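You operate a simulated robot arm through the tools that you are given. There is no shell and no other tool.

You run a simulated robot arm. Do the job below in one go: nothing can be reset, and whatever is moved stays where it is left.

## Task
Brake the waste belt, then lower its prop leg and pin it.
Fine: red brake lever down first; lay the red pin on the side shelf, lower the leg to the floor, then put the pin back through it.

The check looks at the end state, three seconds after you hand in, the way a careful person would. Anything else that was tipped, shoved, dropped, spilled or broken makes it a failure.

## Robot
A 6-joint arm with a two-finger gripper, fixed in place. Base frame: the origin is at the foot of the arm, x ahead of it, y to its left, z up. Lengths are in mm, angles in rad, forces in N, time in s.
Its first joint turns from -2.897 to 2.897 rad. Payload 2.45 kg.
Tool frame: the origin (TCP) lies between the finger pads and is the grasp point; the fingertips stand 20 mm ahead of it; z points along the fingers, y is the line along which they close. Largest opening 140 mm; the body of the gripper starts 168 mm behind the TCP.
Orientation is that of the tool frame in the base frame, as a unit quaternion [w, x, y, z]. With the fingers straight down and closing along the base's y, the tool's x points along the base's -x, its y along +y and its z along -z.

## Interface
- The arm moves only by the tool step_arm. Its argument "rows" is a list of rows, each a list of 7 numbers: the shift along the base's x, y, z in mm, then the turn, a rotation vector about the base's x, y, z in rad, then the gripper command, from -1 (shut) to 1 (fully open), values between in proportion. In form: [[tx, ty, tz, rx, ry, rz, gripper], ...]. A call has 1 to 20 rows; each row is the pose to reach, as a shift and turn from the pose commanded when the call began. A row lasts 0.2 s, in which the tool goes at most 50 mm and 0.15 rad; a call with a longer step from one row to the next is refused whole, and so is a gripper value outside its range. Where a pose cannot be reached the arm comes as near as it can. A force on the tool above 90 N (or 10 N above the force at the start of the call, whichever is more), or a blocked arm, ends the call early, and 0.2 s more pass. The fingers move at their own pace (about 45 mm/s each) and stop on an object; they squeeze with about 38 N. The grip force told is the motor's: it shows also when the fingers shut on nothing. Time passes only in rows, and 0.2 s behind the last, so rows that repeat a pose let the fingers close. The reply holds the time, the measured pose of the TCP, the force on the tool along the base axes, the opening and the grip force, in the units named above and with some noise, with the torque about the TCP (base axes, N m) and any sound that the robot's microphone picked up.
- Cameras (640 x 400 px; columns grow to the right, rows downward): "scene" is fixed at [222.4, -659, 1267.2]; the picture's right is [0.87, -0.49, 0.00], its down [-0.18, -0.32, -0.93] and it looks along [0.45, 0.81, -0.37] (base axes); focal length 340 px, centre (320, 200). "wrist" rides on the gripper at [78, 11, -209] in the tool frame; the picture's right is [-0.14, 0.99, 0.00], its down [-0.92, -0.13, -0.37] and it looks along [-0.37, -0.05, 0.93] (tool axes); focal length 280 px, centre (320, 200). There is no depth. A picture from a camera that has moved, and an enlarged one, comes with that camera's place and axes in the base frame and with its lens. The place of the scene camera against the robot may be out by one fixed shift of up to 12 mm in any direction.
- grab_frame(camera): a new picture of that camera. It takes no simulated time.
- close_up(camera, box): a new picture of the part [left, top, right, bottom] of that camera's present view, enlarged. It takes no simulated time.
- sign_off(): hands the job in; it is judged then, once.

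Nothing tells you positions but the pictures and the camera data. Unless the task says otherwise, let go and move clear before handing in.

The tools are called as a command line: name --pt "numbers of a row" for each row, then --argument value for the rest, lists and objects as JSON in quotes. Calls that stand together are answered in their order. step_arm: Moves the arm, as the interface text tells. Its arguments: {"type":"object","properties":{"rows":{"type":"array"}},"required":["rows"]} The other tools are called the same way: grab_frame (camera) takes a picture; close_up (camera, box) takes an enlarged picture of a part of a camera's view; sign_off () hands the job in.

At the start:

```text
clock: 0.0
eef_pos: [641.8, -39.2, 1088.7]
tool_rot: [-0.001, 0.0, 1.0, 0.0]
ft_force: [-0.1, -0.1, -0.3]
moment: [-0.03, 0.0, 0.0]
finger_gap: 140.0
gripper_force: 0.0
```

scene: 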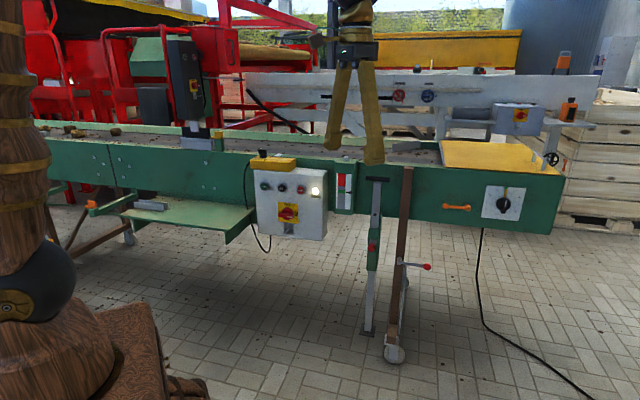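
wrist: 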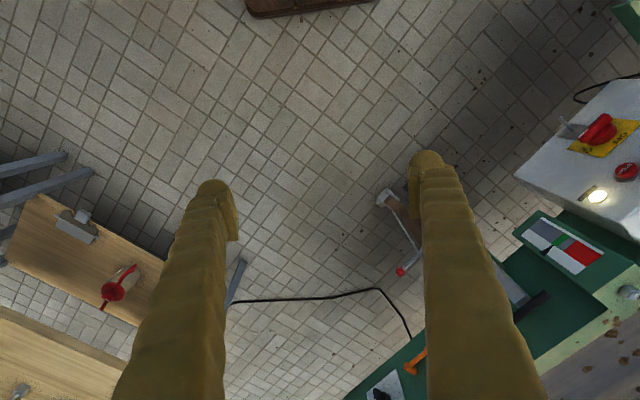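

I see a conveyor with a green frame, a control box, a prop leg with a red pin and a caster with a red-tipped lever. I'll take enlarged views to identify the leg, pin, brake lever and side shelf before moving.

close_up --camera "scene" --box '[320, 140, 460, 380]'

close_up --camera "scene" --box '[60, 120, 360, 270]'

close_up --camera "scene" --box '[400, 120, 640, 270]'

close_up --camera "wrist" --box '[320, 140, 640, 400]'

close_up --camera "wrist" --box '[0, 140, 320, 400]'

```text
1.67 times, centred on (390, 260) of scene
camera zoom: at [222.4, -659.0, 1267.2], right [0.87, -0.49, 0.0], down [-0.18, -0.32, -0.93], along [0.45, 0.81, -0.37], focal length 567 px, centre (203, 100)
```

zoom: 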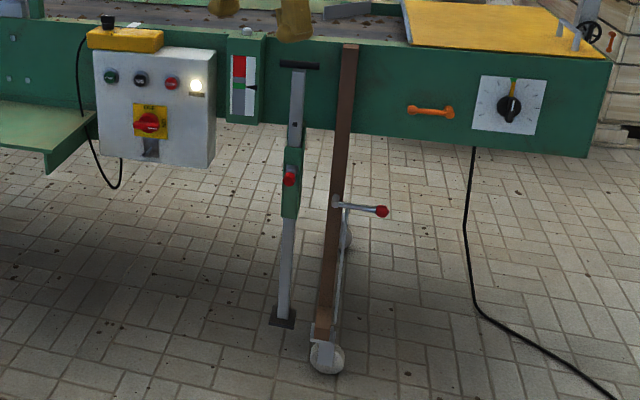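

```text
2.13 times, centred on (210, 195) of scene
camera zoom: at [222.4, -659.0, 1267.2], right [0.87, -0.49, 0.0], down [-0.18, -0.32, -0.93], along [0.45, 0.81, -0.37], focal length 726 px, centre (555, 211)
```

zoom: 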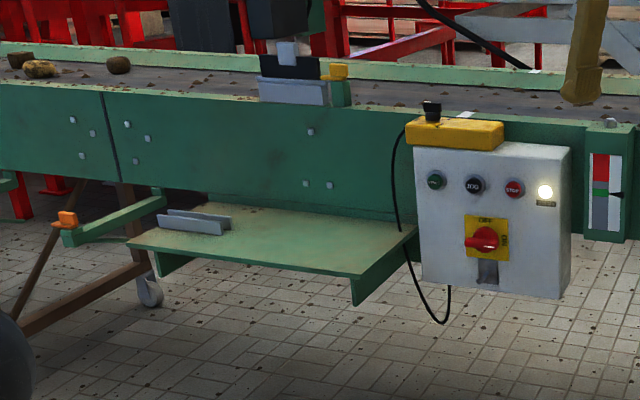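

```text
2.67 times, centred on (520, 195) of scene
camera zoom: at [222.4, -659.0, 1267.2], right [0.87, -0.49, 0.0], down [-0.18, -0.32, -0.93], along [0.45, 0.81, -0.37], focal length 907 px, centre (-213, 213)
```

zoom: 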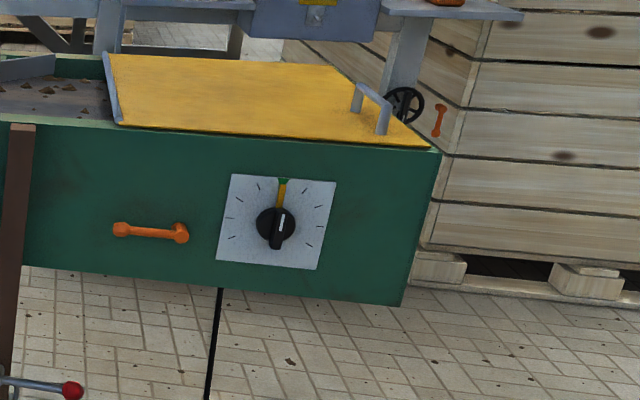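

```text
1.54 times, centred on (480, 270) of wrist
camera zoom: at [563.8, -28.0, 1298.9], right [0.14, 0.99, 0.0], down [0.92, -0.13, 0.37], along [0.37, -0.05, -0.93], focal length 431 px, centre (74, 92)
```

zoom: 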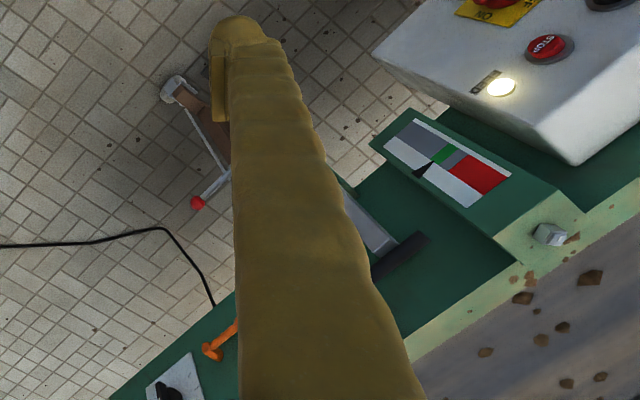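

```text
1.54 times, centred on (160, 270) of wrist
camera zoom: at [563.8, -28.0, 1298.9], right [0.14, 0.99, 0.0], down [0.92, -0.13, 0.37], along [0.37, -0.05, -0.93], focal length 431 px, centre (566, 92)
```

zoom: 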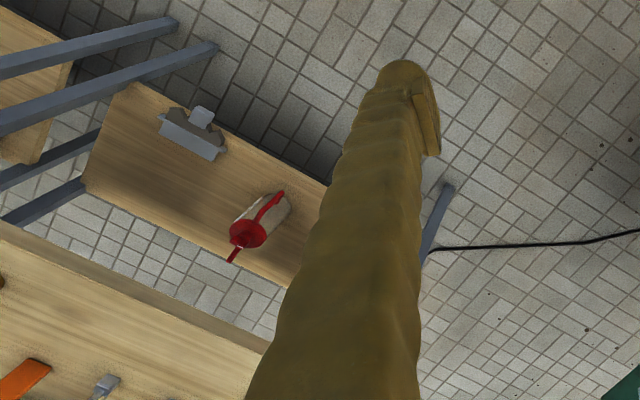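

I can see the waste conveyor's side face roughly 950 mm from the base. The prop leg (black T-handle, green sleeve, red pin) is near (1037, 339), the red brake lever knob near (1180, 165, 498), and the green side shelf left of the control box. I'll swing the tool round to face the conveyor so the wrist camera gives a better look.

step_arm --pt "-16 41 0 0 0 0.066 1" --pt "-32 82 0 0 0 0.132 1" --pt "-48 123 0 0 0 0.198 1" --pt "-64 164 0 0 0 0.264 1" --pt "-80 205 0 0 0 0.33 1" --pt "-96 246 0 0 0 0.396 1" --pt "-112 287 0 0 0 0.462 1" --pt "-128 328 0 0 0 0.528 1" --pt "-144 369 0 0 0 0.594 1" --pt "-160 410 0 0 0 0.66 1" --pt "-176 451 0 0 0 0.726 1" --pt "-192 490 0 0 0 0.785 1"

```text
clock: 2.6
eef_pos: [447.4, 452.0, 1091.9]
tool_rot: [0.003, -0.384, 0.923, 0.001]
ft_force: [-0.7, -0.8, 1.8]
moment: [0.07, -0.16, 0.01]
finger_gap: 140.0
gripper_force: 0.0
```

The swing worked and the tool now sits in front of the conveyor pointing down. Next I pitch it up toward the conveyor face so the camera can look at the leg and shelf.

step_arm --pt "10 10 0 0.1 -0.1 0 1" --pt "20 20 0 0.2 -0.2 0 1" --pt "30 30 0 0.3 -0.3 0 1" --pt "40 40 0 0.4 -0.4 0 1" --pt "50 50 0 0.5 -0.5 0 1" --pt "60 60 0 0.6 -0.6 0 1" --pt "70 70 0 0.7 -0.7 0 1"

grab_frame --camera "wrist"

grab_frame --camera "scene"

```text
clock: 4.2
eef_pos: [517.7, 523.0, 1089.5]
tool_rot: [0.44, -0.34, 0.811, 0.183]
ft_force: [0.5, -1.5, 0.2]
moment: [0.05, 0.1, 0.12]
finger_gap: 140.1
gripper_force: 0.1
out of reach, approached as far as the arm can: row 6
```

```text
taken
camera wrist: at [357.8, 374.8, 1139.1], right [-0.65, 0.75, 0.11], down [0.23, 0.05, 0.97], along [0.72, 0.66, -0.2], focal length 280 px, centre (320, 200)
```

wrist: 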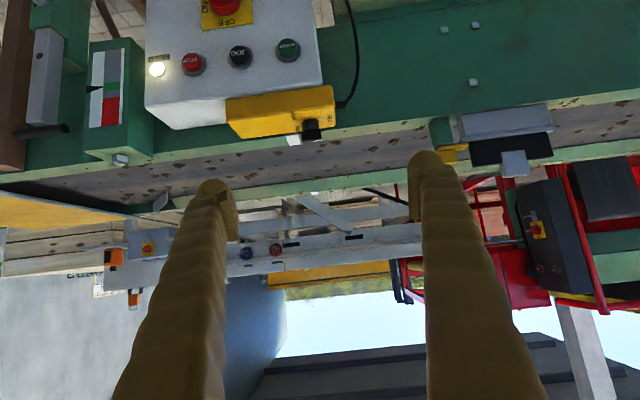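

```text
taken
```

scene: 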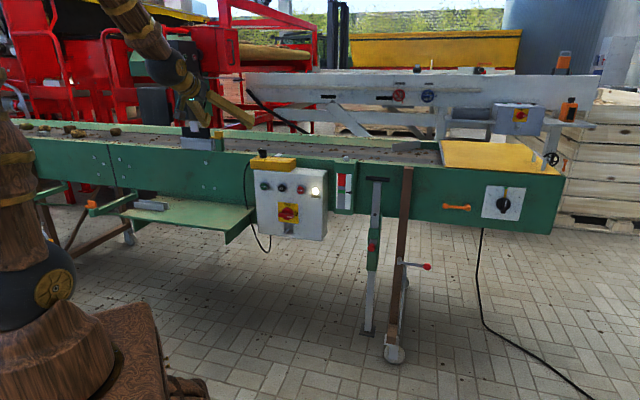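

The wrist picture is upside down (camera under the tool side), and I'm a bit high. I'll lower the tool, then spin it about its own axis to bring the camera on top.

step_arm --pt "-5 -5 -45 0 0 0 1" --pt "-10 -10 -90 0 0 0 1" --pt "-15 -15 -135 0 0 0 1" --pt "-20 -20 -180 0 0 0 1" --pt "-25 -25 -225 0 0 0 1" --pt "-30 -30 -270 0 0 0 1" --pt "-35 -35 -315 0 0 0 1"

grab_frame --camera "wrist"

grab_frame --camera "scene"

```text
clock: 5.8
eef_pos: [530.5, 534.0, 780.0]
tool_rot: [0.438, -0.337, 0.813, 0.181]
ft_force: [0.5, 0.7, 0.1]
moment: [-0.03, 0.02, -0.01]
finger_gap: 139.9
gripper_force: 0.1
out of reach, approached as far as the arm can: row 4, 5, 6, 7
```

```text
taken
camera wrist: at [369.5, 388.7, 830.0], right [-0.65, 0.75, 0.12], down [0.23, 0.05, 0.97], along [0.73, 0.66, -0.21], focal length 280 px, centre (320, 200)
```

wrist: 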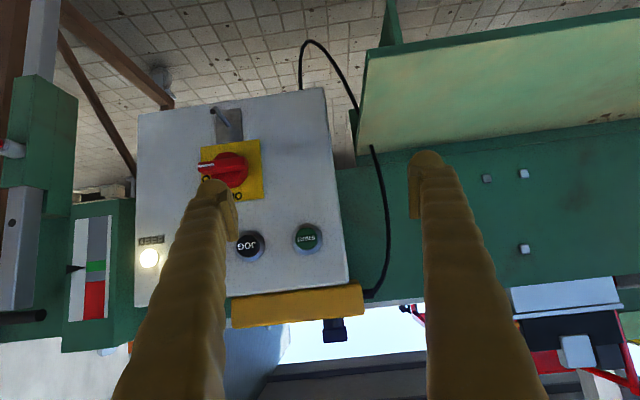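

```text
taken
```

scene: 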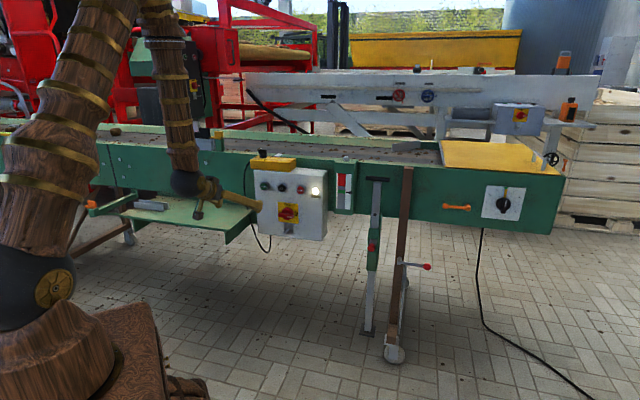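

The green shelf is to the left and the control box sits between it and the leg; I estimate the conveyor face runs at 45° with the leg about 490 mm right of here. I'll slide right along the conveyor, lower, and level the tool to look squarely at the leg and pin.

step_arm --pt "32 -32 -10 0.03 -0.03 0 1" --pt "64 -64 -20 0.06 -0.06 0 1" --pt "96 -96 -30 0.09 -0.09 0 1" --pt "128 -128 -40 0.12 -0.12 0 1" --pt "160 -160 -50 0.15 -0.15 0 1" --pt "192 -192 -60 0.18 -0.18 0 1" --pt "224 -224 -70 0.21 -0.21 0 1" --pt "256 -256 -80 0.24 -0.24 0 1" --pt "288 -288 -90 0.27 -0.27 0 1" --pt "320 -320 -100 0.3 -0.3 0 1" --pt "348 -348 -110 0.35 -0.35 0 1"

grab_frame --camera "wrist"

grab_frame --camera "scene"

```text
clock: 8.2
eef_pos: [876.8, 187.7, 669.3]
tool_rot: [0.625, -0.282, 0.68, 0.259]
ft_force: [0.4, -0.1, 0.2]
moment: [-0.02, 0.02, -0.02]
finger_gap: 140.0
gripper_force: 0.0
out of reach, approached as far as the arm can: row 1, 2
```

```text
taken
camera wrist: at [718.6, 42.0, 610.5], right [-0.69, 0.71, 0.14], down [-0.11, -0.3, 0.95], along [0.71, 0.64, 0.29], focal length 280 px, centre (320, 200)
```

wrist: 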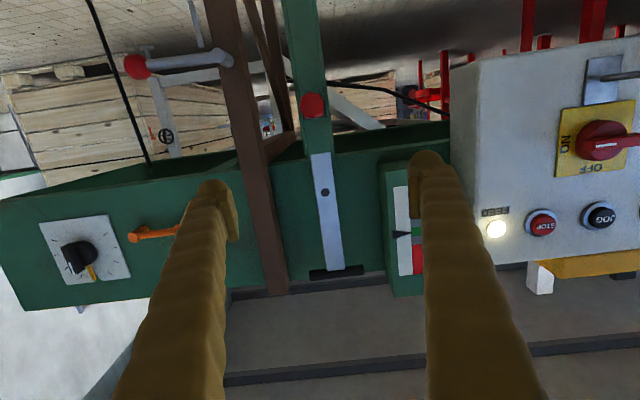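

```text
taken
```

scene: 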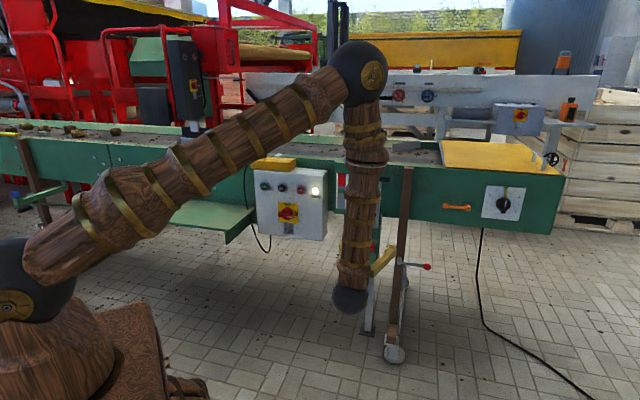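

The tool is now facing the leg; the (upside-down) wrist view shows the pin head, the leg's grey bar with a hole, the T-handle and the red-knobbed lever. I'll zoom in on those.

close_up --camera "wrist" --box '[240, 60, 400, 160]'

close_up --camera "wrist" --box '[240, 0, 432, 120]'

close_up --camera "wrist" --box '[110, 0, 302, 120]'

close_up --camera "wrist" --box '[240, 140, 432, 300]'

close_up --camera "scene" --box '[340, 220, 460, 370]'

```text
4.00 times, centred on (320, 110) of wrist
camera zoom: at [718.6, 42.0, 610.5], right [-0.69, 0.71, 0.14], down [-0.11, -0.3, 0.95], along [0.71, 0.64, 0.29], focal length 1122 px, centre (320, 560)
```

zoom: 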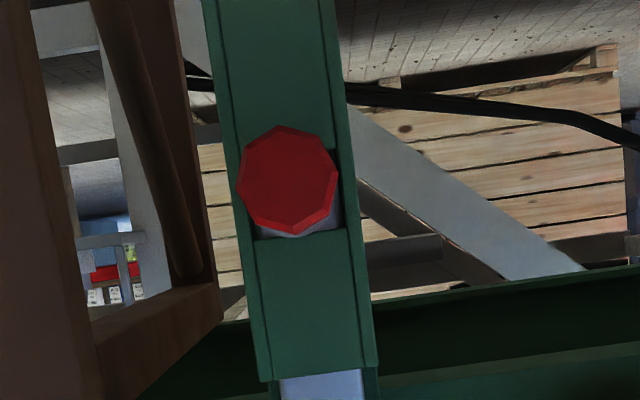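

```text
3.33 times, centred on (336, 60) of wrist
camera zoom: at [718.6, 42.0, 610.5], right [-0.69, 0.71, 0.14], down [-0.11, -0.3, 0.95], along [0.71, 0.64, 0.29], focal length 935 px, centre (267, 667)
```

zoom: 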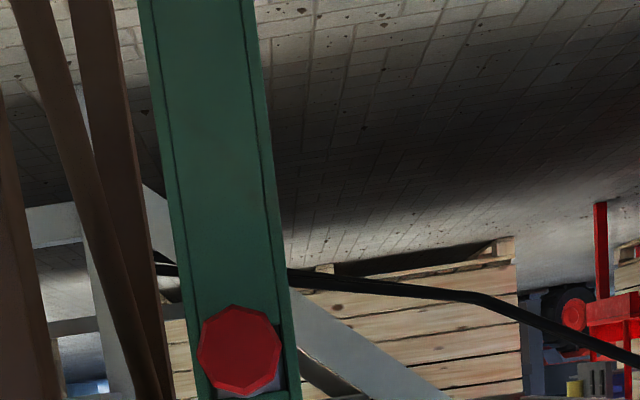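

```text
3.33 times, centred on (206, 60) of wrist
camera zoom: at [718.6, 42.0, 610.5], right [-0.69, 0.71, 0.14], down [-0.11, -0.3, 0.95], along [0.71, 0.64, 0.29], focal length 935 px, centre (700, 667)
```

zoom: 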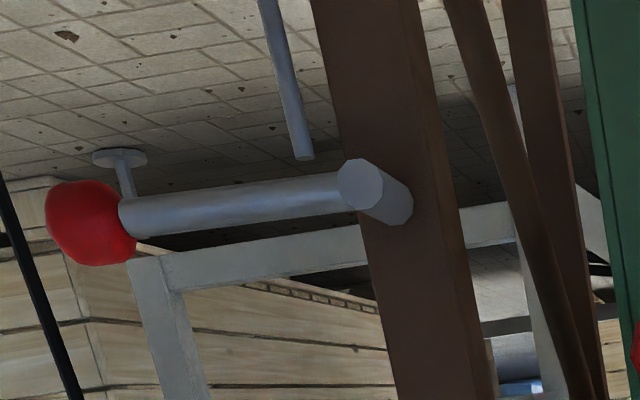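

```text
2.50 times, centred on (336, 220) of wrist
camera zoom: at [718.6, 42.0, 610.5], right [-0.69, 0.71, 0.14], down [-0.11, -0.3, 0.95], along [0.71, 0.64, 0.29], focal length 701 px, centre (280, 150)
```

zoom: 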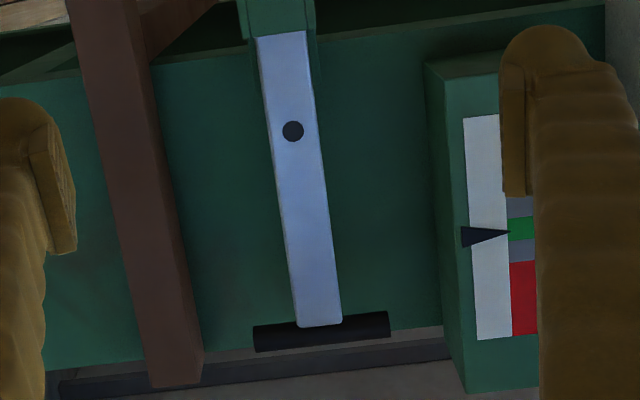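

```text
2.67 times, centred on (400, 295) of scene
camera zoom: at [222.4, -659.0, 1267.2], right [0.87, -0.49, 0.0], down [-0.18, -0.32, -0.93], along [0.45, 0.81, -0.37], focal length 907 px, centre (107, -53)
```

zoom: 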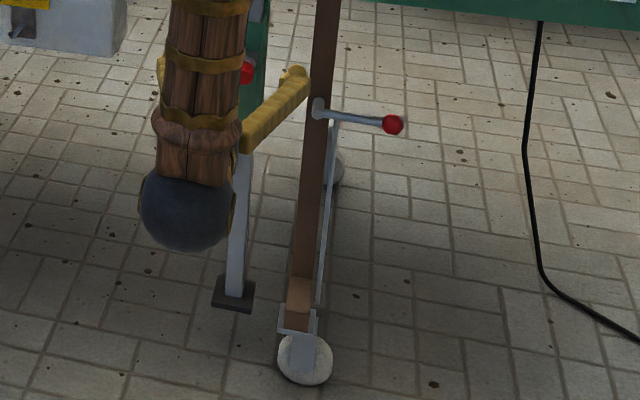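

The pin head (about 30 mm, at roughly (981, 289, 598)) sits in the sleeve window with a free hole in the leg about 125 mm above it, matching the drop to the floor. The lever pivots on the brown post with the knob near (1165, 160, 517); I'll level the tool and move in front of the lever for a closer look.

step_arm --pt "32 -12 -12 0.01 -0.01 0 1" --pt "64 -24 -24 0.02 -0.02 0 1" --pt "96 -36 -36 0.03 -0.03 0 1" --pt "128 -48 -48 0.04 -0.04 0 1" --pt "160 -60 -56 0.05 -0.05 0 1" --pt "184 -117 -60 0.06 -0.06 0 1"

grab_frame --camera "wrist"

grab_frame --camera "scene"

```text
refused: row 6 steps farther than a row can; nothing moved
```

```text
taken
camera wrist: at [718.6, 42.0, 610.5], right [-0.69, 0.71, 0.14], down [-0.11, -0.3, 0.95], along [0.71, 0.64, 0.29], focal length 280 px, centre (320, 200)
```

wrist: 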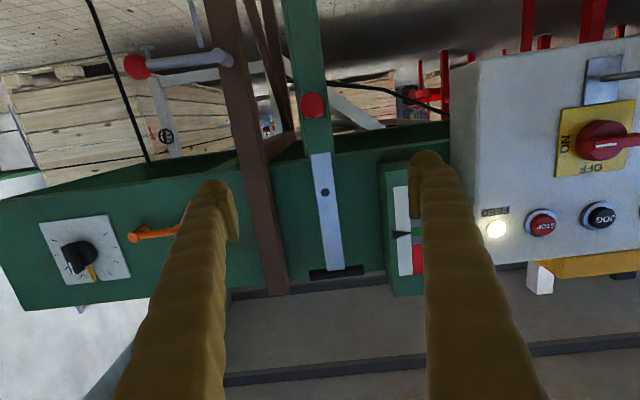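

```text
taken
```

scene: 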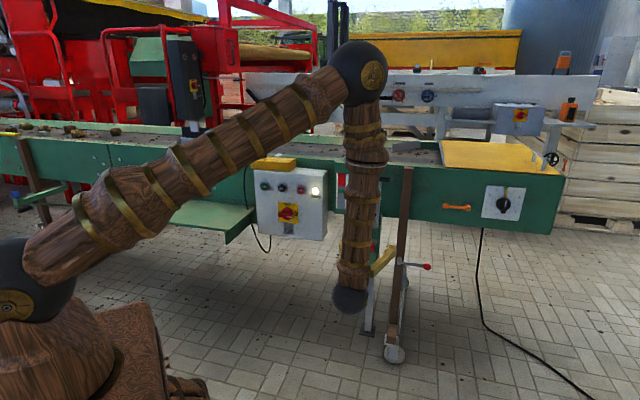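

The move was refused because one row was too long; nothing has changed. I'll resend it in even steps to stand in front of the lever.

step_arm --pt "31 -20 -10 0.01 -0.01 0 1" --pt "62 -40 -20 0.02 -0.02 0 1" --pt "93 -60 -30 0.03 -0.03 0 1" --pt "124 -80 -40 0.04 -0.04 0 1" --pt "155 -100 -50 0.05 -0.05 0 1" --pt "184 -117 -60 0.06 -0.06 0 1"

grab_frame --camera "wrist"

grab_frame --camera "scene"

```text
clock: 9.6
eef_pos: [1062.9, 71.6, 610.0]
tool_rot: [0.653, -0.27, 0.654, 0.27]
ft_force: [-0.1, -1.0, 0.4]
moment: [0.04, -0.01, 0.01]
finger_gap: 140.1
gripper_force: 0.1
```

```text
taken
camera wrist: at [908.1, -69.0, 532.7], right [-0.7, 0.7, 0.14], down [-0.17, -0.35, 0.92], along [0.69, 0.62, 0.36], focal length 280 px, centre (320, 200)
```

wrist: 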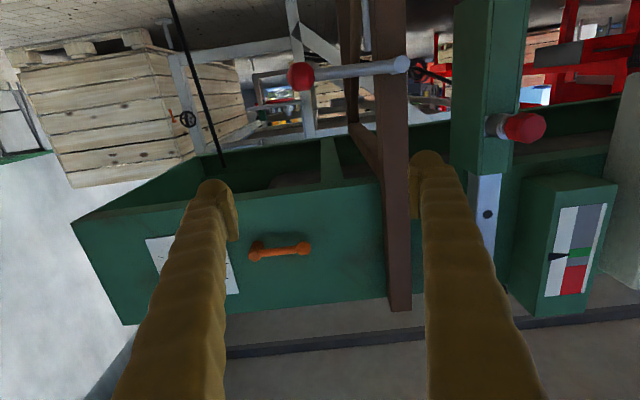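

```text
taken
```

scene: 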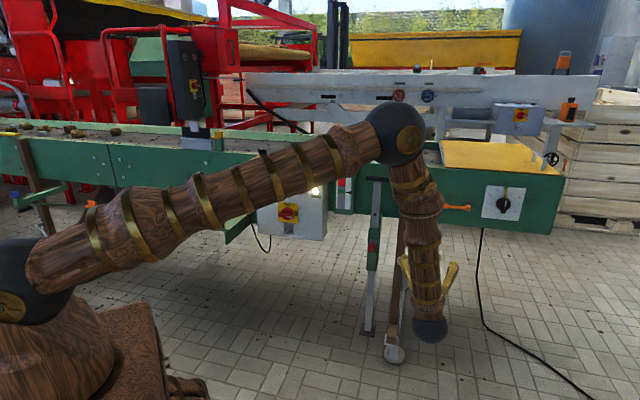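

I'm level and in front of the lever at a good distance; from here I also see the pin from the side. I'll zoom in on both before pressing.

close_up --camera "wrist" --box '[440, 80, 600, 180]'

close_up --camera "wrist" --box '[260, 20, 420, 120]'

close_up --camera "scene" --box '[340, 160, 420, 260]'

```text
4.00 times, centred on (520, 130) of wrist
camera zoom: at [908.1, -69.0, 532.7], right [-0.7, 0.7, 0.14], down [-0.17, -0.35, 0.92], along [0.69, 0.62, 0.36], focal length 1122 px, centre (-480, 480)
```

zoom: 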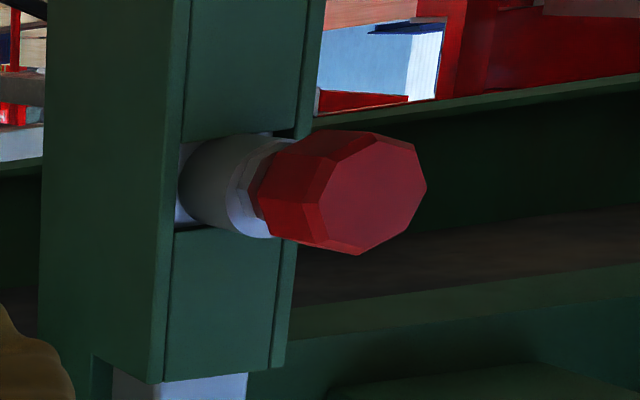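

```text
4.00 times, centred on (340, 70) of wrist
camera zoom: at [908.1, -69.0, 532.7], right [-0.7, 0.7, 0.14], down [-0.17, -0.35, 0.92], along [0.69, 0.62, 0.36], focal length 1122 px, centre (240, 720)
```

zoom: 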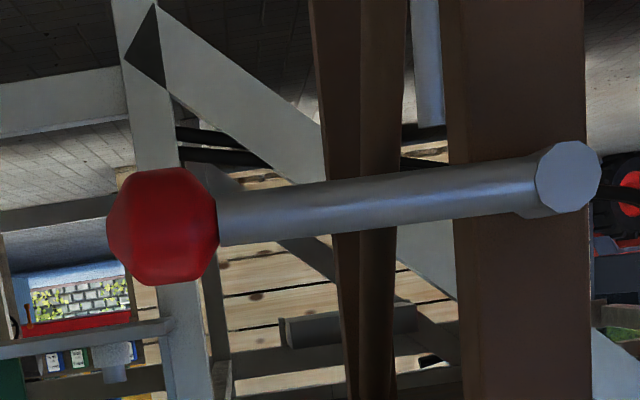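

```text
4.00 times, centred on (380, 210) of scene
camera zoom: at [222.4, -659.0, 1267.2], right [0.87, -0.49, 0.0], down [-0.18, -0.32, -0.93], along [0.45, 0.81, -0.37], focal length 1361 px, centre (80, 160)
```

zoom: 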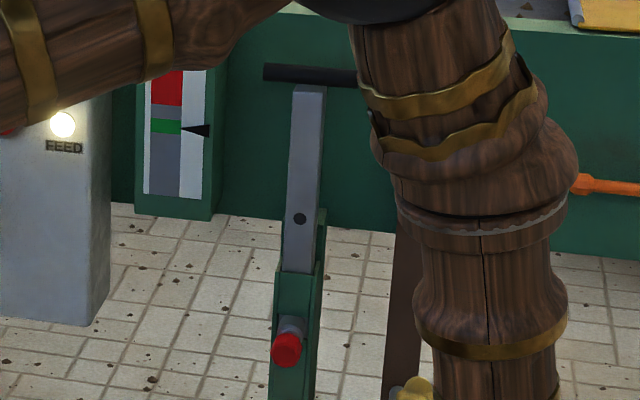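

The lever lies horizontal from its pivot (about b = −599 along the conveyor) to the knob at about z 518. I'll close the fingers and move in above the knob without touching it yet.

step_arm --pt "0 0 -10 0 0 0 -1" --pt "0 0 -15 0 0 0 -1" --pt "0 0 -20 0 0 0 -1" --pt "0 0 -20 0 0 0 -1" --pt "20 20 -20 0 0 0 -1" --pt "40 40 -20 0 0 0 -1" --pt "60 60 -20 0 0 0 -1" --pt "80 80 -20 0 0 0 -1" --pt "94 94 -20 0 0 0 -1"

grab_frame --camera "wrist"

close_up --camera "scene" --box '[340, 220, 500, 370]'

```text
clock: 11.6
eef_pos: [1157.1, 164.5, 589.8]
tool_rot: [0.653, -0.271, 0.654, 0.271]
ft_force: [0.9, 0.4, 0.0]
moment: [0.03, -0.01, 0.0]
finger_gap: 0.0
gripper_force: 29.6
```

```text
taken
camera wrist: at [1001.1, 24.6, 512.7], right [-0.7, 0.7, 0.14], down [-0.17, -0.35, 0.92], along [0.69, 0.62, 0.36], focal length 280 px, centre (320, 200)
```

wrist: 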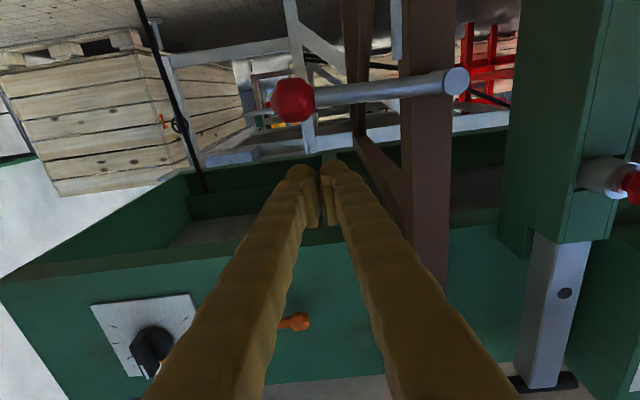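

```text
2.67 times, centred on (420, 295) of scene
camera zoom: at [222.4, -659.0, 1267.2], right [0.87, -0.49, 0.0], down [-0.18, -0.32, -0.93], along [0.45, 0.81, -0.37], focal length 907 px, centre (53, -53)
```

zoom: 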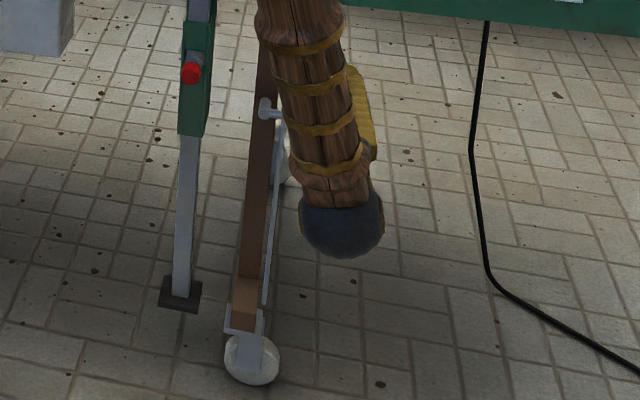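

The closed fingers are straight above the knob (about 35 mm of clearance). Now I press the lever down along its arc, watching force and sound.

step_arm --pt "0 0 -20 0 0 0 -1" --pt "0 0 -34 0 0 0 -1" --pt "0 0 -43 0 0 0 -1" --pt "0 0 -52 0 0 0 -1" --pt "0 0 -61 0 0 0 -1" --pt "-2 2 -70 0 0 0 -1" --pt "-3.5 3.5 -79 0 0 0 -1" --pt "-5 5 -88 0 0 0 -1"

grab_frame --camera "wrist"

```text
clock: 13.4
eef_pos: [1151.7, 169.4, 502.3]
tool_rot: [0.652, -0.272, 0.653, 0.272]
ft_force: [0.2, 0.0, 0.8]
moment: [-0.02, 0.0, -0.02]
finger_gap: 0.0
gripper_force: 29.7
```

```text
taken
camera wrist: at [996.6, 29.8, 424.8], right [-0.7, 0.7, 0.14], down [-0.17, -0.35, 0.92], along [0.69, 0.62, 0.36], focal length 280 px, centre (320, 200)
```

wrist: 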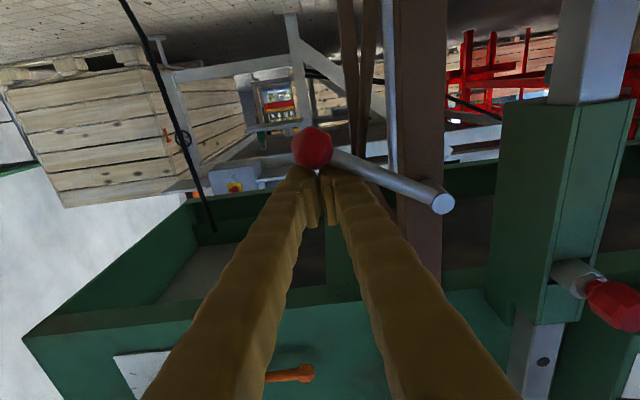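

The lever is turning down smoothly (about 30° so far) with little force. I'll keep following its arc to find the stop.

step_arm --pt "-3 3 -7 0 0 0 -1" --pt "-6 6 -14 0 0 0 -1" --pt "-10 10 -21 0 0 0 -1" --pt "-14 14 -27 0 0 0 -1" --pt "-18 18 -33 0 0 0 -1" --pt "-22 22 -38 0 0 0 -1"

grab_frame --camera "wrist"

close_up --camera "scene" --box '[340, 220, 500, 370]'

```text
clock: 14.8
eef_pos: [1134.8, 187.1, 469.5]
tool_rot: [0.656, -0.269, 0.652, 0.268]
ft_force: [31.9, -32.2, 37.2]
moment: [0.25, 0.25, 0.02]
finger_gap: 0.0
gripper_force: 30.2
```

```text
taken
camera wrist: at [978.3, 48.8, 391.0], right [-0.7, 0.7, 0.13], down [-0.18, -0.35, 0.92], along [0.69, 0.62, 0.37], focal length 280 px, centre (320, 200)
```

wrist: 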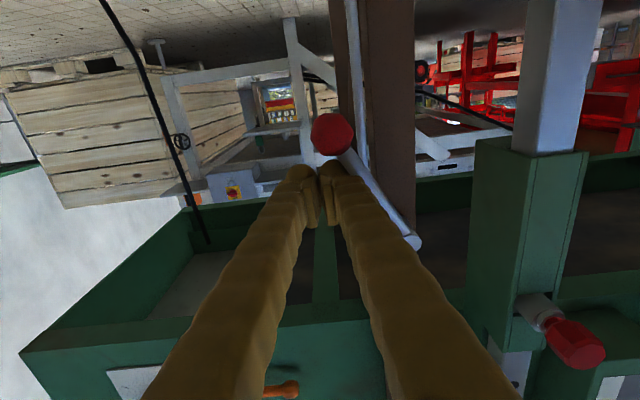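

```text
2.67 times, centred on (420, 295) of scene
camera zoom: at [222.4, -659.0, 1267.2], right [0.87, -0.49, 0.0], down [-0.18, -0.32, -0.93], along [0.45, 0.81, -0.37], focal length 907 px, centre (53, -53)
```

zoom: 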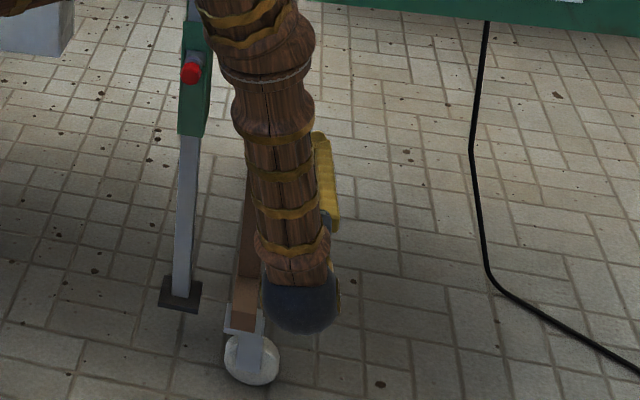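

A firm push-back (about 58 N, square to the lever) shows the lever has reached its lower stop at roughly 50°. I'll ease off, back away and check that it stays down.

step_arm --pt "6 -6 6 0 0 0 -1" --pt "14 -14 18 0 0 0 -1" --pt "20 -20 30 0 0 0 -1" --pt "0 -40 30 0 0 0 -1" --pt "-25 -65 30 0 0 0 -1" --pt "-50 -90 30 0 0 0 -1" --pt "-75 -115 30 0 0 0 -1"

grab_frame --camera "wrist"

close_up --camera "scene" --box '[340, 220, 500, 370]'

```text
clock: 16.4
eef_pos: [1053.3, 77.6, 494.9]
tool_rot: [0.653, -0.271, 0.653, 0.271]
ft_force: [0.1, 0.1, 0.5]
moment: [-0.01, 0.0, -0.02]
finger_gap: 0.1
gripper_force: 29.5
```

```text
taken
camera wrist: at [899.4, -63.1, 417.1], right [-0.7, 0.7, 0.14], down [-0.17, -0.35, 0.92], along [0.69, 0.62, 0.36], focal length 280 px, centre (320, 200)
```

wrist: 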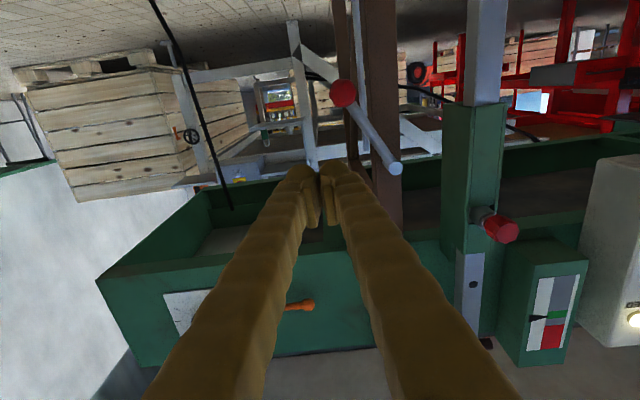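

```text
2.67 times, centred on (420, 295) of scene
camera zoom: at [222.4, -659.0, 1267.2], right [0.87, -0.49, 0.0], down [-0.18, -0.32, -0.93], along [0.45, 0.81, -0.37], focal length 907 px, centre (53, -53)
```

zoom: 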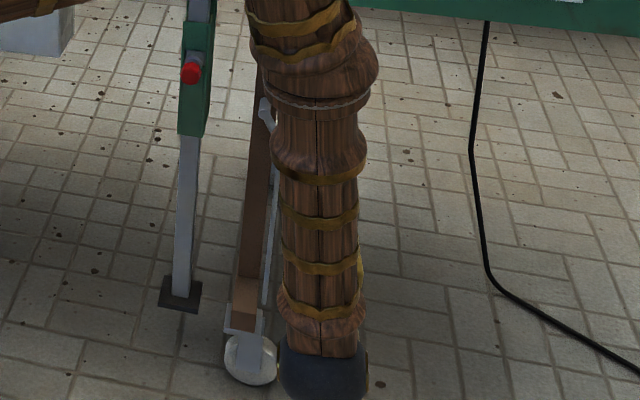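

The lever stays down at about 60° on its stop. Next I move in front of the pin (about b −490, z 599) with the fingers partly open and look at it closely.

step_arm --pt "-25 25 18 0 0 0 0.143" --pt "-50 50 36 0 0 0 0.143" --pt "-75 75 54 0 0 0 0.143" --pt "-100 100 72 0 0 0 0.143" --pt "-125 125 90 0 0 0 0.143" --pt "-142 142 104 0 0 0 0.143" --pt "-142 142 104 0 0 0 0.143"

grab_frame --camera "wrist"

close_up --camera "wrist" --box '[240, 100, 400, 200]'

close_up --camera "scene" --box '[340, 220, 500, 370]'

```text
clock: 18.0
eef_pos: [912.8, 218.2, 598.8]
tool_rot: [0.654, -0.27, 0.653, 0.27]
ft_force: [-0.3, -0.3, 0.7]
moment: [-0.01, 0.02, 0.01]
finger_gap: 80.2
gripper_force: 0.1
```

```text
taken
camera wrist: at [757.5, 78.4, 520.3], right [-0.7, 0.7, 0.14], down [-0.17, -0.35, 0.92], along [0.69, 0.62, 0.36], focal length 280 px, centre (320, 200)
```

wrist: 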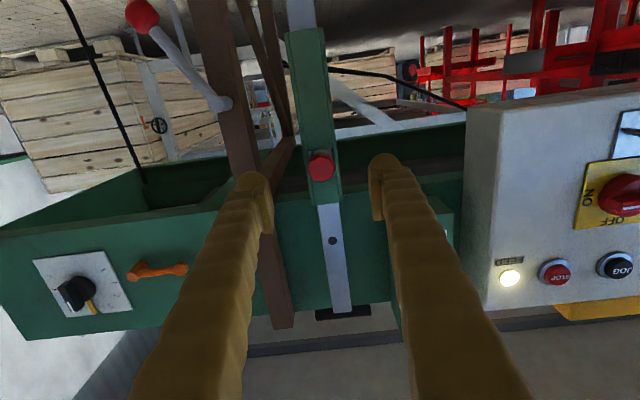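

```text
4.00 times, centred on (320, 150) of wrist
camera zoom: at [757.5, 78.4, 520.3], right [-0.7, 0.7, 0.14], down [-0.17, -0.35, 0.92], along [0.69, 0.62, 0.36], focal length 1122 px, centre (320, 400)
```

zoom: 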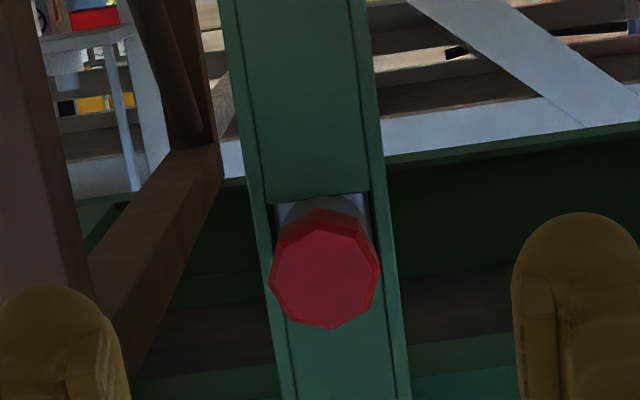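

```text
2.67 times, centred on (420, 295) of scene
camera zoom: at [222.4, -659.0, 1267.2], right [0.87, -0.49, 0.0], down [-0.18, -0.32, -0.93], along [0.45, 0.81, -0.37], focal length 907 px, centre (53, -53)
```

zoom: 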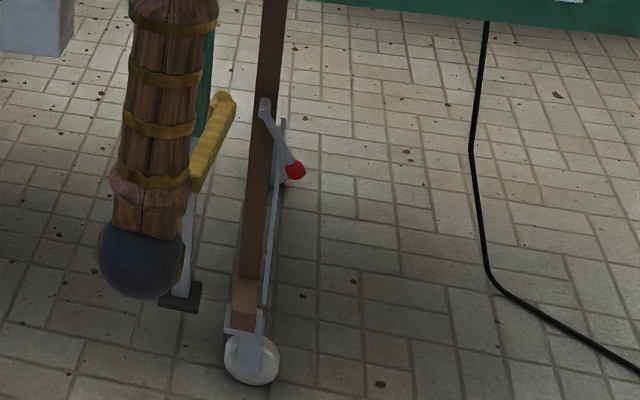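

The lever is seen clearly down, and the pin head is dead ahead (b −489, z 599, face at about a 873). I'll advance so the pads straddle the red head and close on it.

step_arm --pt "15 17 0 0 0 0 0.143" --pt "31 33 0 0 0 0 0.143" --pt "46 48 0 0 0 0 0.143" --pt "61 63.5 0 0 0 0 0.143" --pt "61 63.5 0 0 0 0 0.143"

grab_frame --camera "wrist"

close_up --camera "wrist" --box '[240, 130, 400, 230]'

```text
clock: 19.2
eef_pos: [973.6, 282.3, 597.8]
tool_rot: [0.653, -0.271, 0.653, 0.271]
ft_force: [0.0, 0.1, -0.1]
moment: [0.01, -0.02, -0.02]
finger_gap: 80.0
gripper_force: 0.0
```

```text
taken
camera wrist: at [818.7, 142.4, 520.4], right [-0.7, 0.7, 0.14], down [-0.17, -0.35, 0.92], along [0.69, 0.62, 0.36], focal length 280 px, centre (320, 200)
```

wrist: 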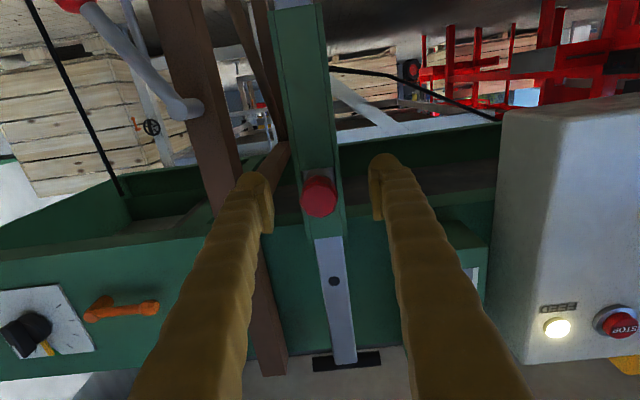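

```text
4.00 times, centred on (320, 180) of wrist
camera zoom: at [818.7, 142.4, 520.4], right [-0.7, 0.7, 0.14], down [-0.17, -0.35, 0.92], along [0.69, 0.62, 0.36], focal length 1122 px, centre (320, 280)
```

zoom: 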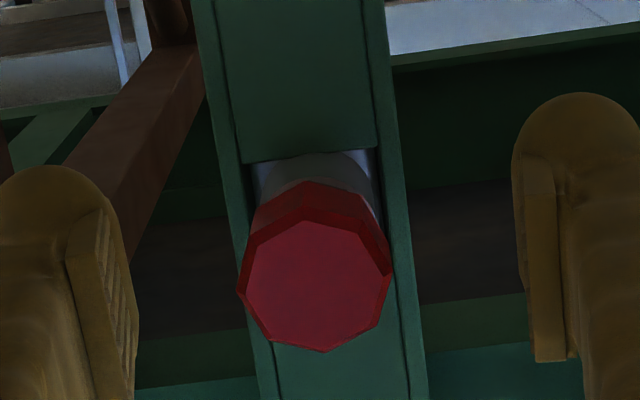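

The pads straddle the head symmetrically. I'll close the gripper on it without moving.

step_arm --pt "0 0 0 0 0 0 -1" --pt "0 0 0 0 0 0 -1" --pt "0 0 0 0 0 0 -1" --pt "0 0 0 0 0 0 -1" --pt "0 0 0 0 0 0 -1" --pt "0 0 0 0 0 0 -1"

close_up --camera "wrist" --box '[240, 130, 400, 230]'

```text
clock: 20.6
eef_pos: [973.7, 283.5, 598.3]
tool_rot: [0.653, -0.27, 0.653, 0.27]
ft_force: [0.6, -1.0, 0.5]
moment: [0.03, -0.02, -0.06]
finger_gap: 26.1
gripper_force: 37.7
```

```text
4.00 times, centred on (320, 180) of wrist
camera zoom: at [818.5, 142.2, 520.5], right [-0.7, 0.7, 0.14], down [-0.17, -0.35, 0.92], along [0.69, 0.62, 0.36], focal length 1122 px, centre (320, 280)
```

zoom: 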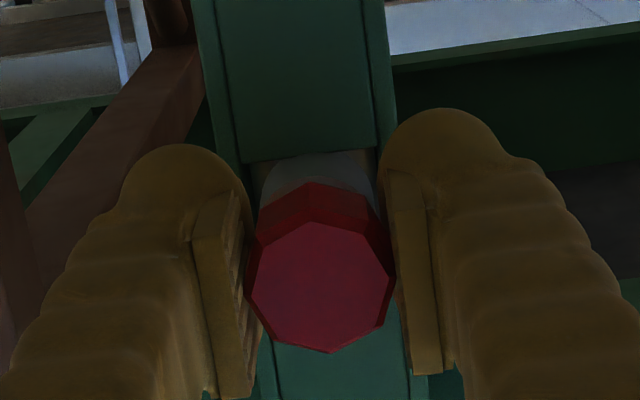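

The head is gripped (26 mm, 38 N). I'll draw the pin straight out slowly and watch for slip or the leg moving.

step_arm --pt "-4 -4 0 0 0 0 -1" --pt "-8 -8 0 0 0 0 -1" --pt "-13 -13 0 0 0 0 -1" --pt "-18 -18 0 0 0 0 -1" --pt "-24 -24 0 0 0 0 -1" --pt "-30 -30 0 0 0 0 -1"

grab_frame --camera "wrist"

close_up --camera "wrist" --box '[240, 130, 400, 230]'

close_up --camera "scene" --box '[320, 160, 440, 350]'

```text
clock: 22.0
eef_pos: [942.8, 252.8, 598.2]
tool_rot: [0.652, -0.272, 0.654, 0.272]
ft_force: [-0.5, 0.3, 0.5]
moment: [0.0, 0.0, -0.02]
finger_gap: 25.8
gripper_force: 37.7
```

```text
taken
camera wrist: at [788.1, 112.5, 520.4], right [-0.7, 0.7, 0.14], down [-0.17, -0.35, 0.92], along [0.69, 0.62, 0.36], focal length 280 px, centre (320, 200)
```

wrist: 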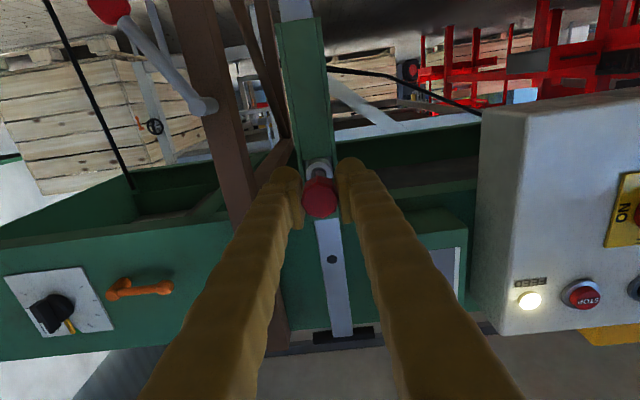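

```text
4.00 times, centred on (320, 180) of wrist
camera zoom: at [788.1, 112.5, 520.4], right [-0.7, 0.7, 0.14], down [-0.17, -0.35, 0.92], along [0.69, 0.62, 0.36], focal length 1122 px, centre (320, 280)
```

zoom: 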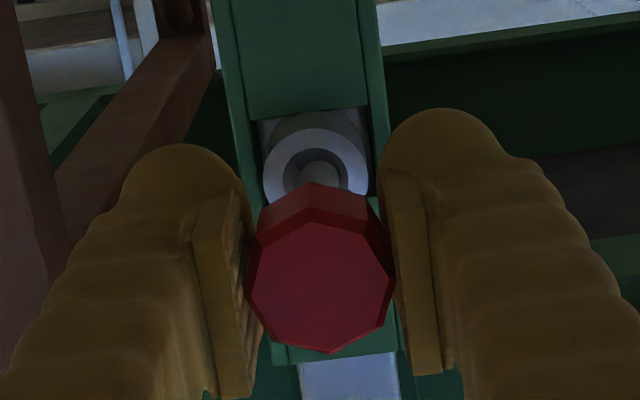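

```text
2.11 times, centred on (380, 255) of scene
camera zoom: at [222.4, -659.0, 1267.2], right [0.87, -0.49, 0.0], down [-0.18, -0.32, -0.93], along [0.45, 0.81, -0.37], focal length 716 px, centre (194, 84)
```

zoom: 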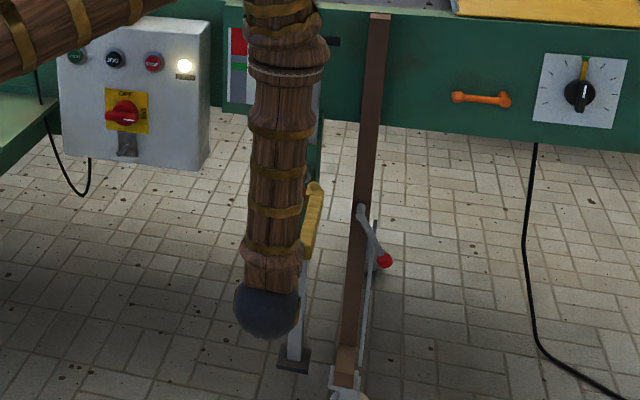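

The grey collar is a fixed boss on the sleeve; only the red head and its shaft are coming out, and the leg has not moved. I'll keep drawing the pin out.

step_arm --pt "-7 -7 0 0 0 0 -1" --pt "-14 -14 0 0 0 0 -1" --pt "-21 -21 0 0 0 0 -1" --pt "-28 -28 0 0 0 0 -1" --pt "-35 -35 0 0 0 0 -1" --pt "-42 -42 0 0 0 0 -1"

grab_frame --camera "wrist"

close_up --camera "wrist" --box '[240, 100, 400, 200]'

close_up --camera "scene" --box '[320, 160, 440, 350]'

```text
clock: 23.4
eef_pos: [901.2, 210.8, 598.4]
tool_rot: [0.652, -0.271, 0.654, 0.271]
ft_force: [-0.8, 0.9, 0.2]
moment: [0.0, -0.02, 0.0]
finger_gap: 25.7
gripper_force: 37.8
```

```text
taken
camera wrist: at [745.8, 70.4, 520.7], right [-0.7, 0.7, 0.14], down [-0.17, -0.35, 0.92], along [0.69, 0.62, 0.36], focal length 280 px, centre (320, 200)
```

wrist: 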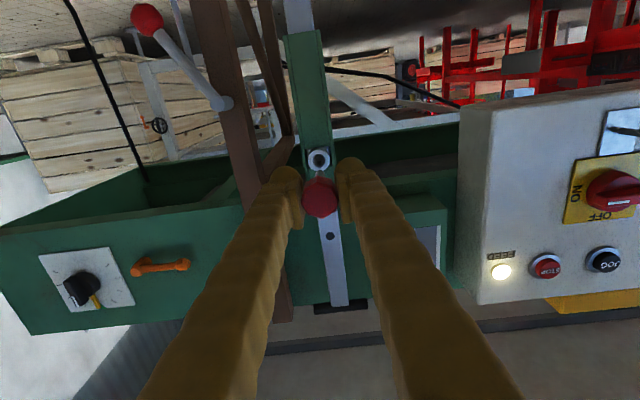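

```text
4.00 times, centred on (320, 150) of wrist
camera zoom: at [745.8, 70.4, 520.7], right [-0.7, 0.7, 0.14], down [-0.17, -0.35, 0.92], along [0.69, 0.62, 0.36], focal length 1122 px, centre (320, 400)
```

zoom: 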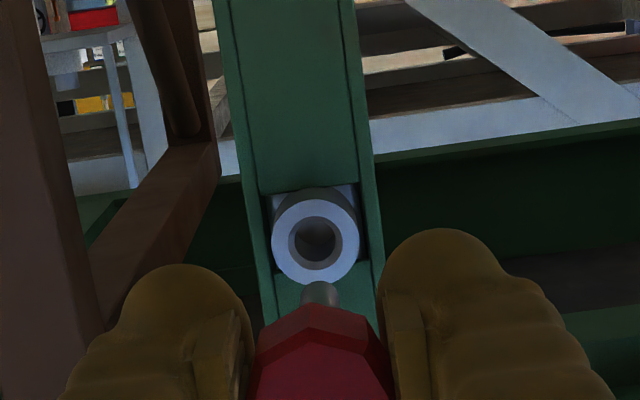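

```text
2.11 times, centred on (380, 255) of scene
camera zoom: at [222.4, -659.0, 1267.2], right [0.87, -0.49, 0.0], down [-0.18, -0.32, -0.93], along [0.45, 0.81, -0.37], focal length 716 px, centre (194, 84)
```

zoom: 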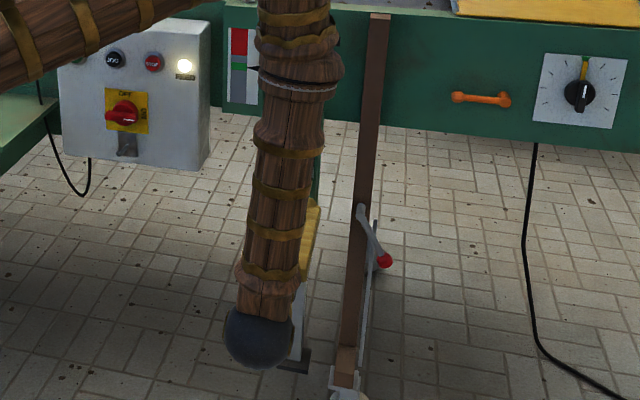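

The pin is fully out and the leg has stayed put. I place the shelf at about z 675, front edge a ≈ 735, from b ≈ 55 to 575, with a grey bracket near its left end. I'll tip the tool down and raise it, then carry the pin left past the control box.

step_arm --pt "-5 -5 20 0 0 0 -1" --pt "-5 -5 45 -0.093 0.093 0 -1" --pt "-5 -5 70 -0.186 0.186 0 -1" --pt "-5 -5 95 -0.279 0.279 0 -1" --pt "-5 -5 120 -0.372 0.372 0 -1" --pt "-5 -5 142 -0.465 0.465 0 -1" --pt "-5 -5 142 -0.555 0.555 0 -1"

grab_frame --camera "wrist"

grab_frame --camera "scene"

```text
clock: 25.0
eef_pos: [897.7, 204.6, 738.7]
tool_rot: [0.353, -0.353, 0.854, 0.146]
ft_force: [-0.5, 0.3, -0.1]
moment: [-0.01, -0.02, 0.01]
finger_gap: 25.7
gripper_force: 38.3
```

```text
taken
camera wrist: at [745.4, 68.7, 833.2], right [-0.63, 0.77, 0.1], down [0.37, 0.19, 0.91], along [0.68, 0.61, -0.4], focal length 280 px, centre (320, 200)
```

wrist: 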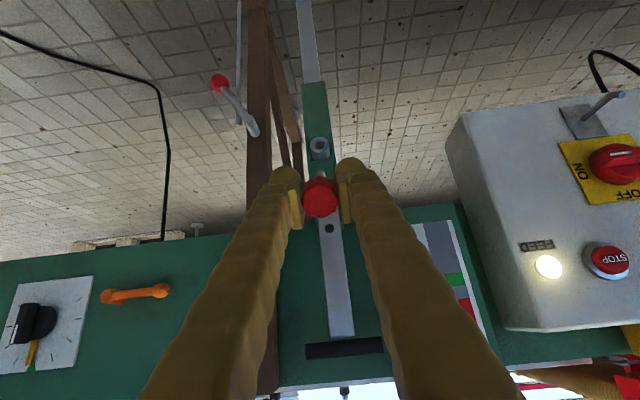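

```text
taken
```

scene: 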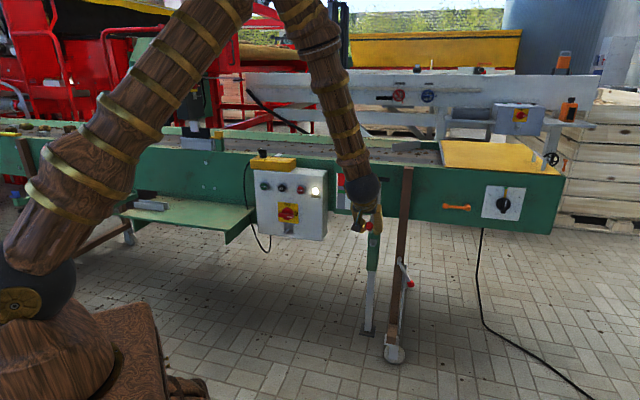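

The pin is firmly held and the leg is unmoved. Now I traverse left along the conveyor to the shelf at constant distance.

step_arm --pt "-33 33 0 0 0 0 -1" --pt "-66 66 0 0 0 0 -1" --pt "-99 99 0 0 0 0 -1" --pt "-132 132 0 0 0 0 -1" --pt "-165 165 0 0 0 0 -1" --pt "-198 198 0 0 0 0 -1" --pt "-231 231 0 0 0 0 -1" --pt "-264 264 0 0 0 0 -1" --pt "-297 297 0 0 0 0 -1" --pt "-330 330 0 0 0 0 -1" --pt "-363 363 0 0 0 0 -1" --pt "-396 396 0 0 0 0 -1" --pt "-429 429 0 0 0 0 -1" --pt "-462 462 0 0 0 0 -1" --pt "-495 495 0 0 0 0 -1" --pt "-528 528 0 0 0 0 -1" --pt "-559 559 0 0 0 0 -1"

grab_frame --camera "wrist"

grab_frame --camera "scene"

```text
clock: 28.6
eef_pos: [337.9, 763.1, 739.4]
tool_rot: [0.354, -0.353, 0.854, 0.146]
ft_force: [-0.1, 0.5, -1.5]
moment: [0.0, -0.02, -0.04]
finger_gap: 25.9
gripper_force: 38.2
```

```text
taken
camera wrist: at [186.6, 627.3, 832.3], right [-0.63, 0.77, 0.1], down [0.37, 0.19, 0.91], along [0.68, 0.61, -0.4], focal length 280 px, centre (320, 200)
```

wrist: 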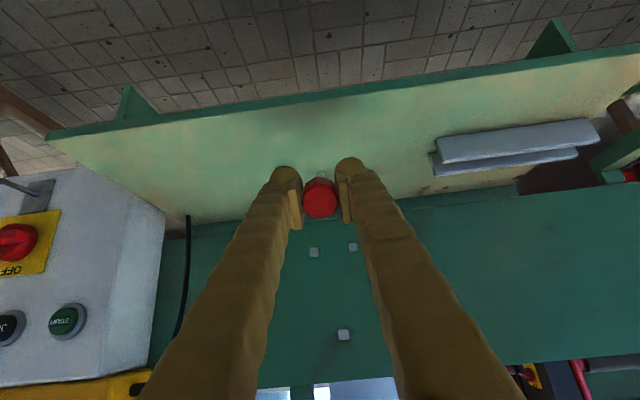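

```text
taken
```

scene: 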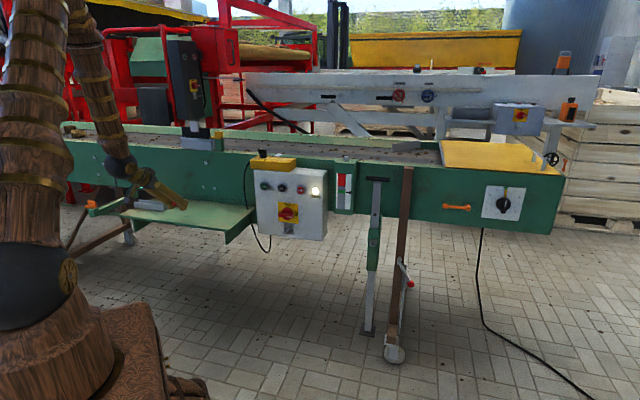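

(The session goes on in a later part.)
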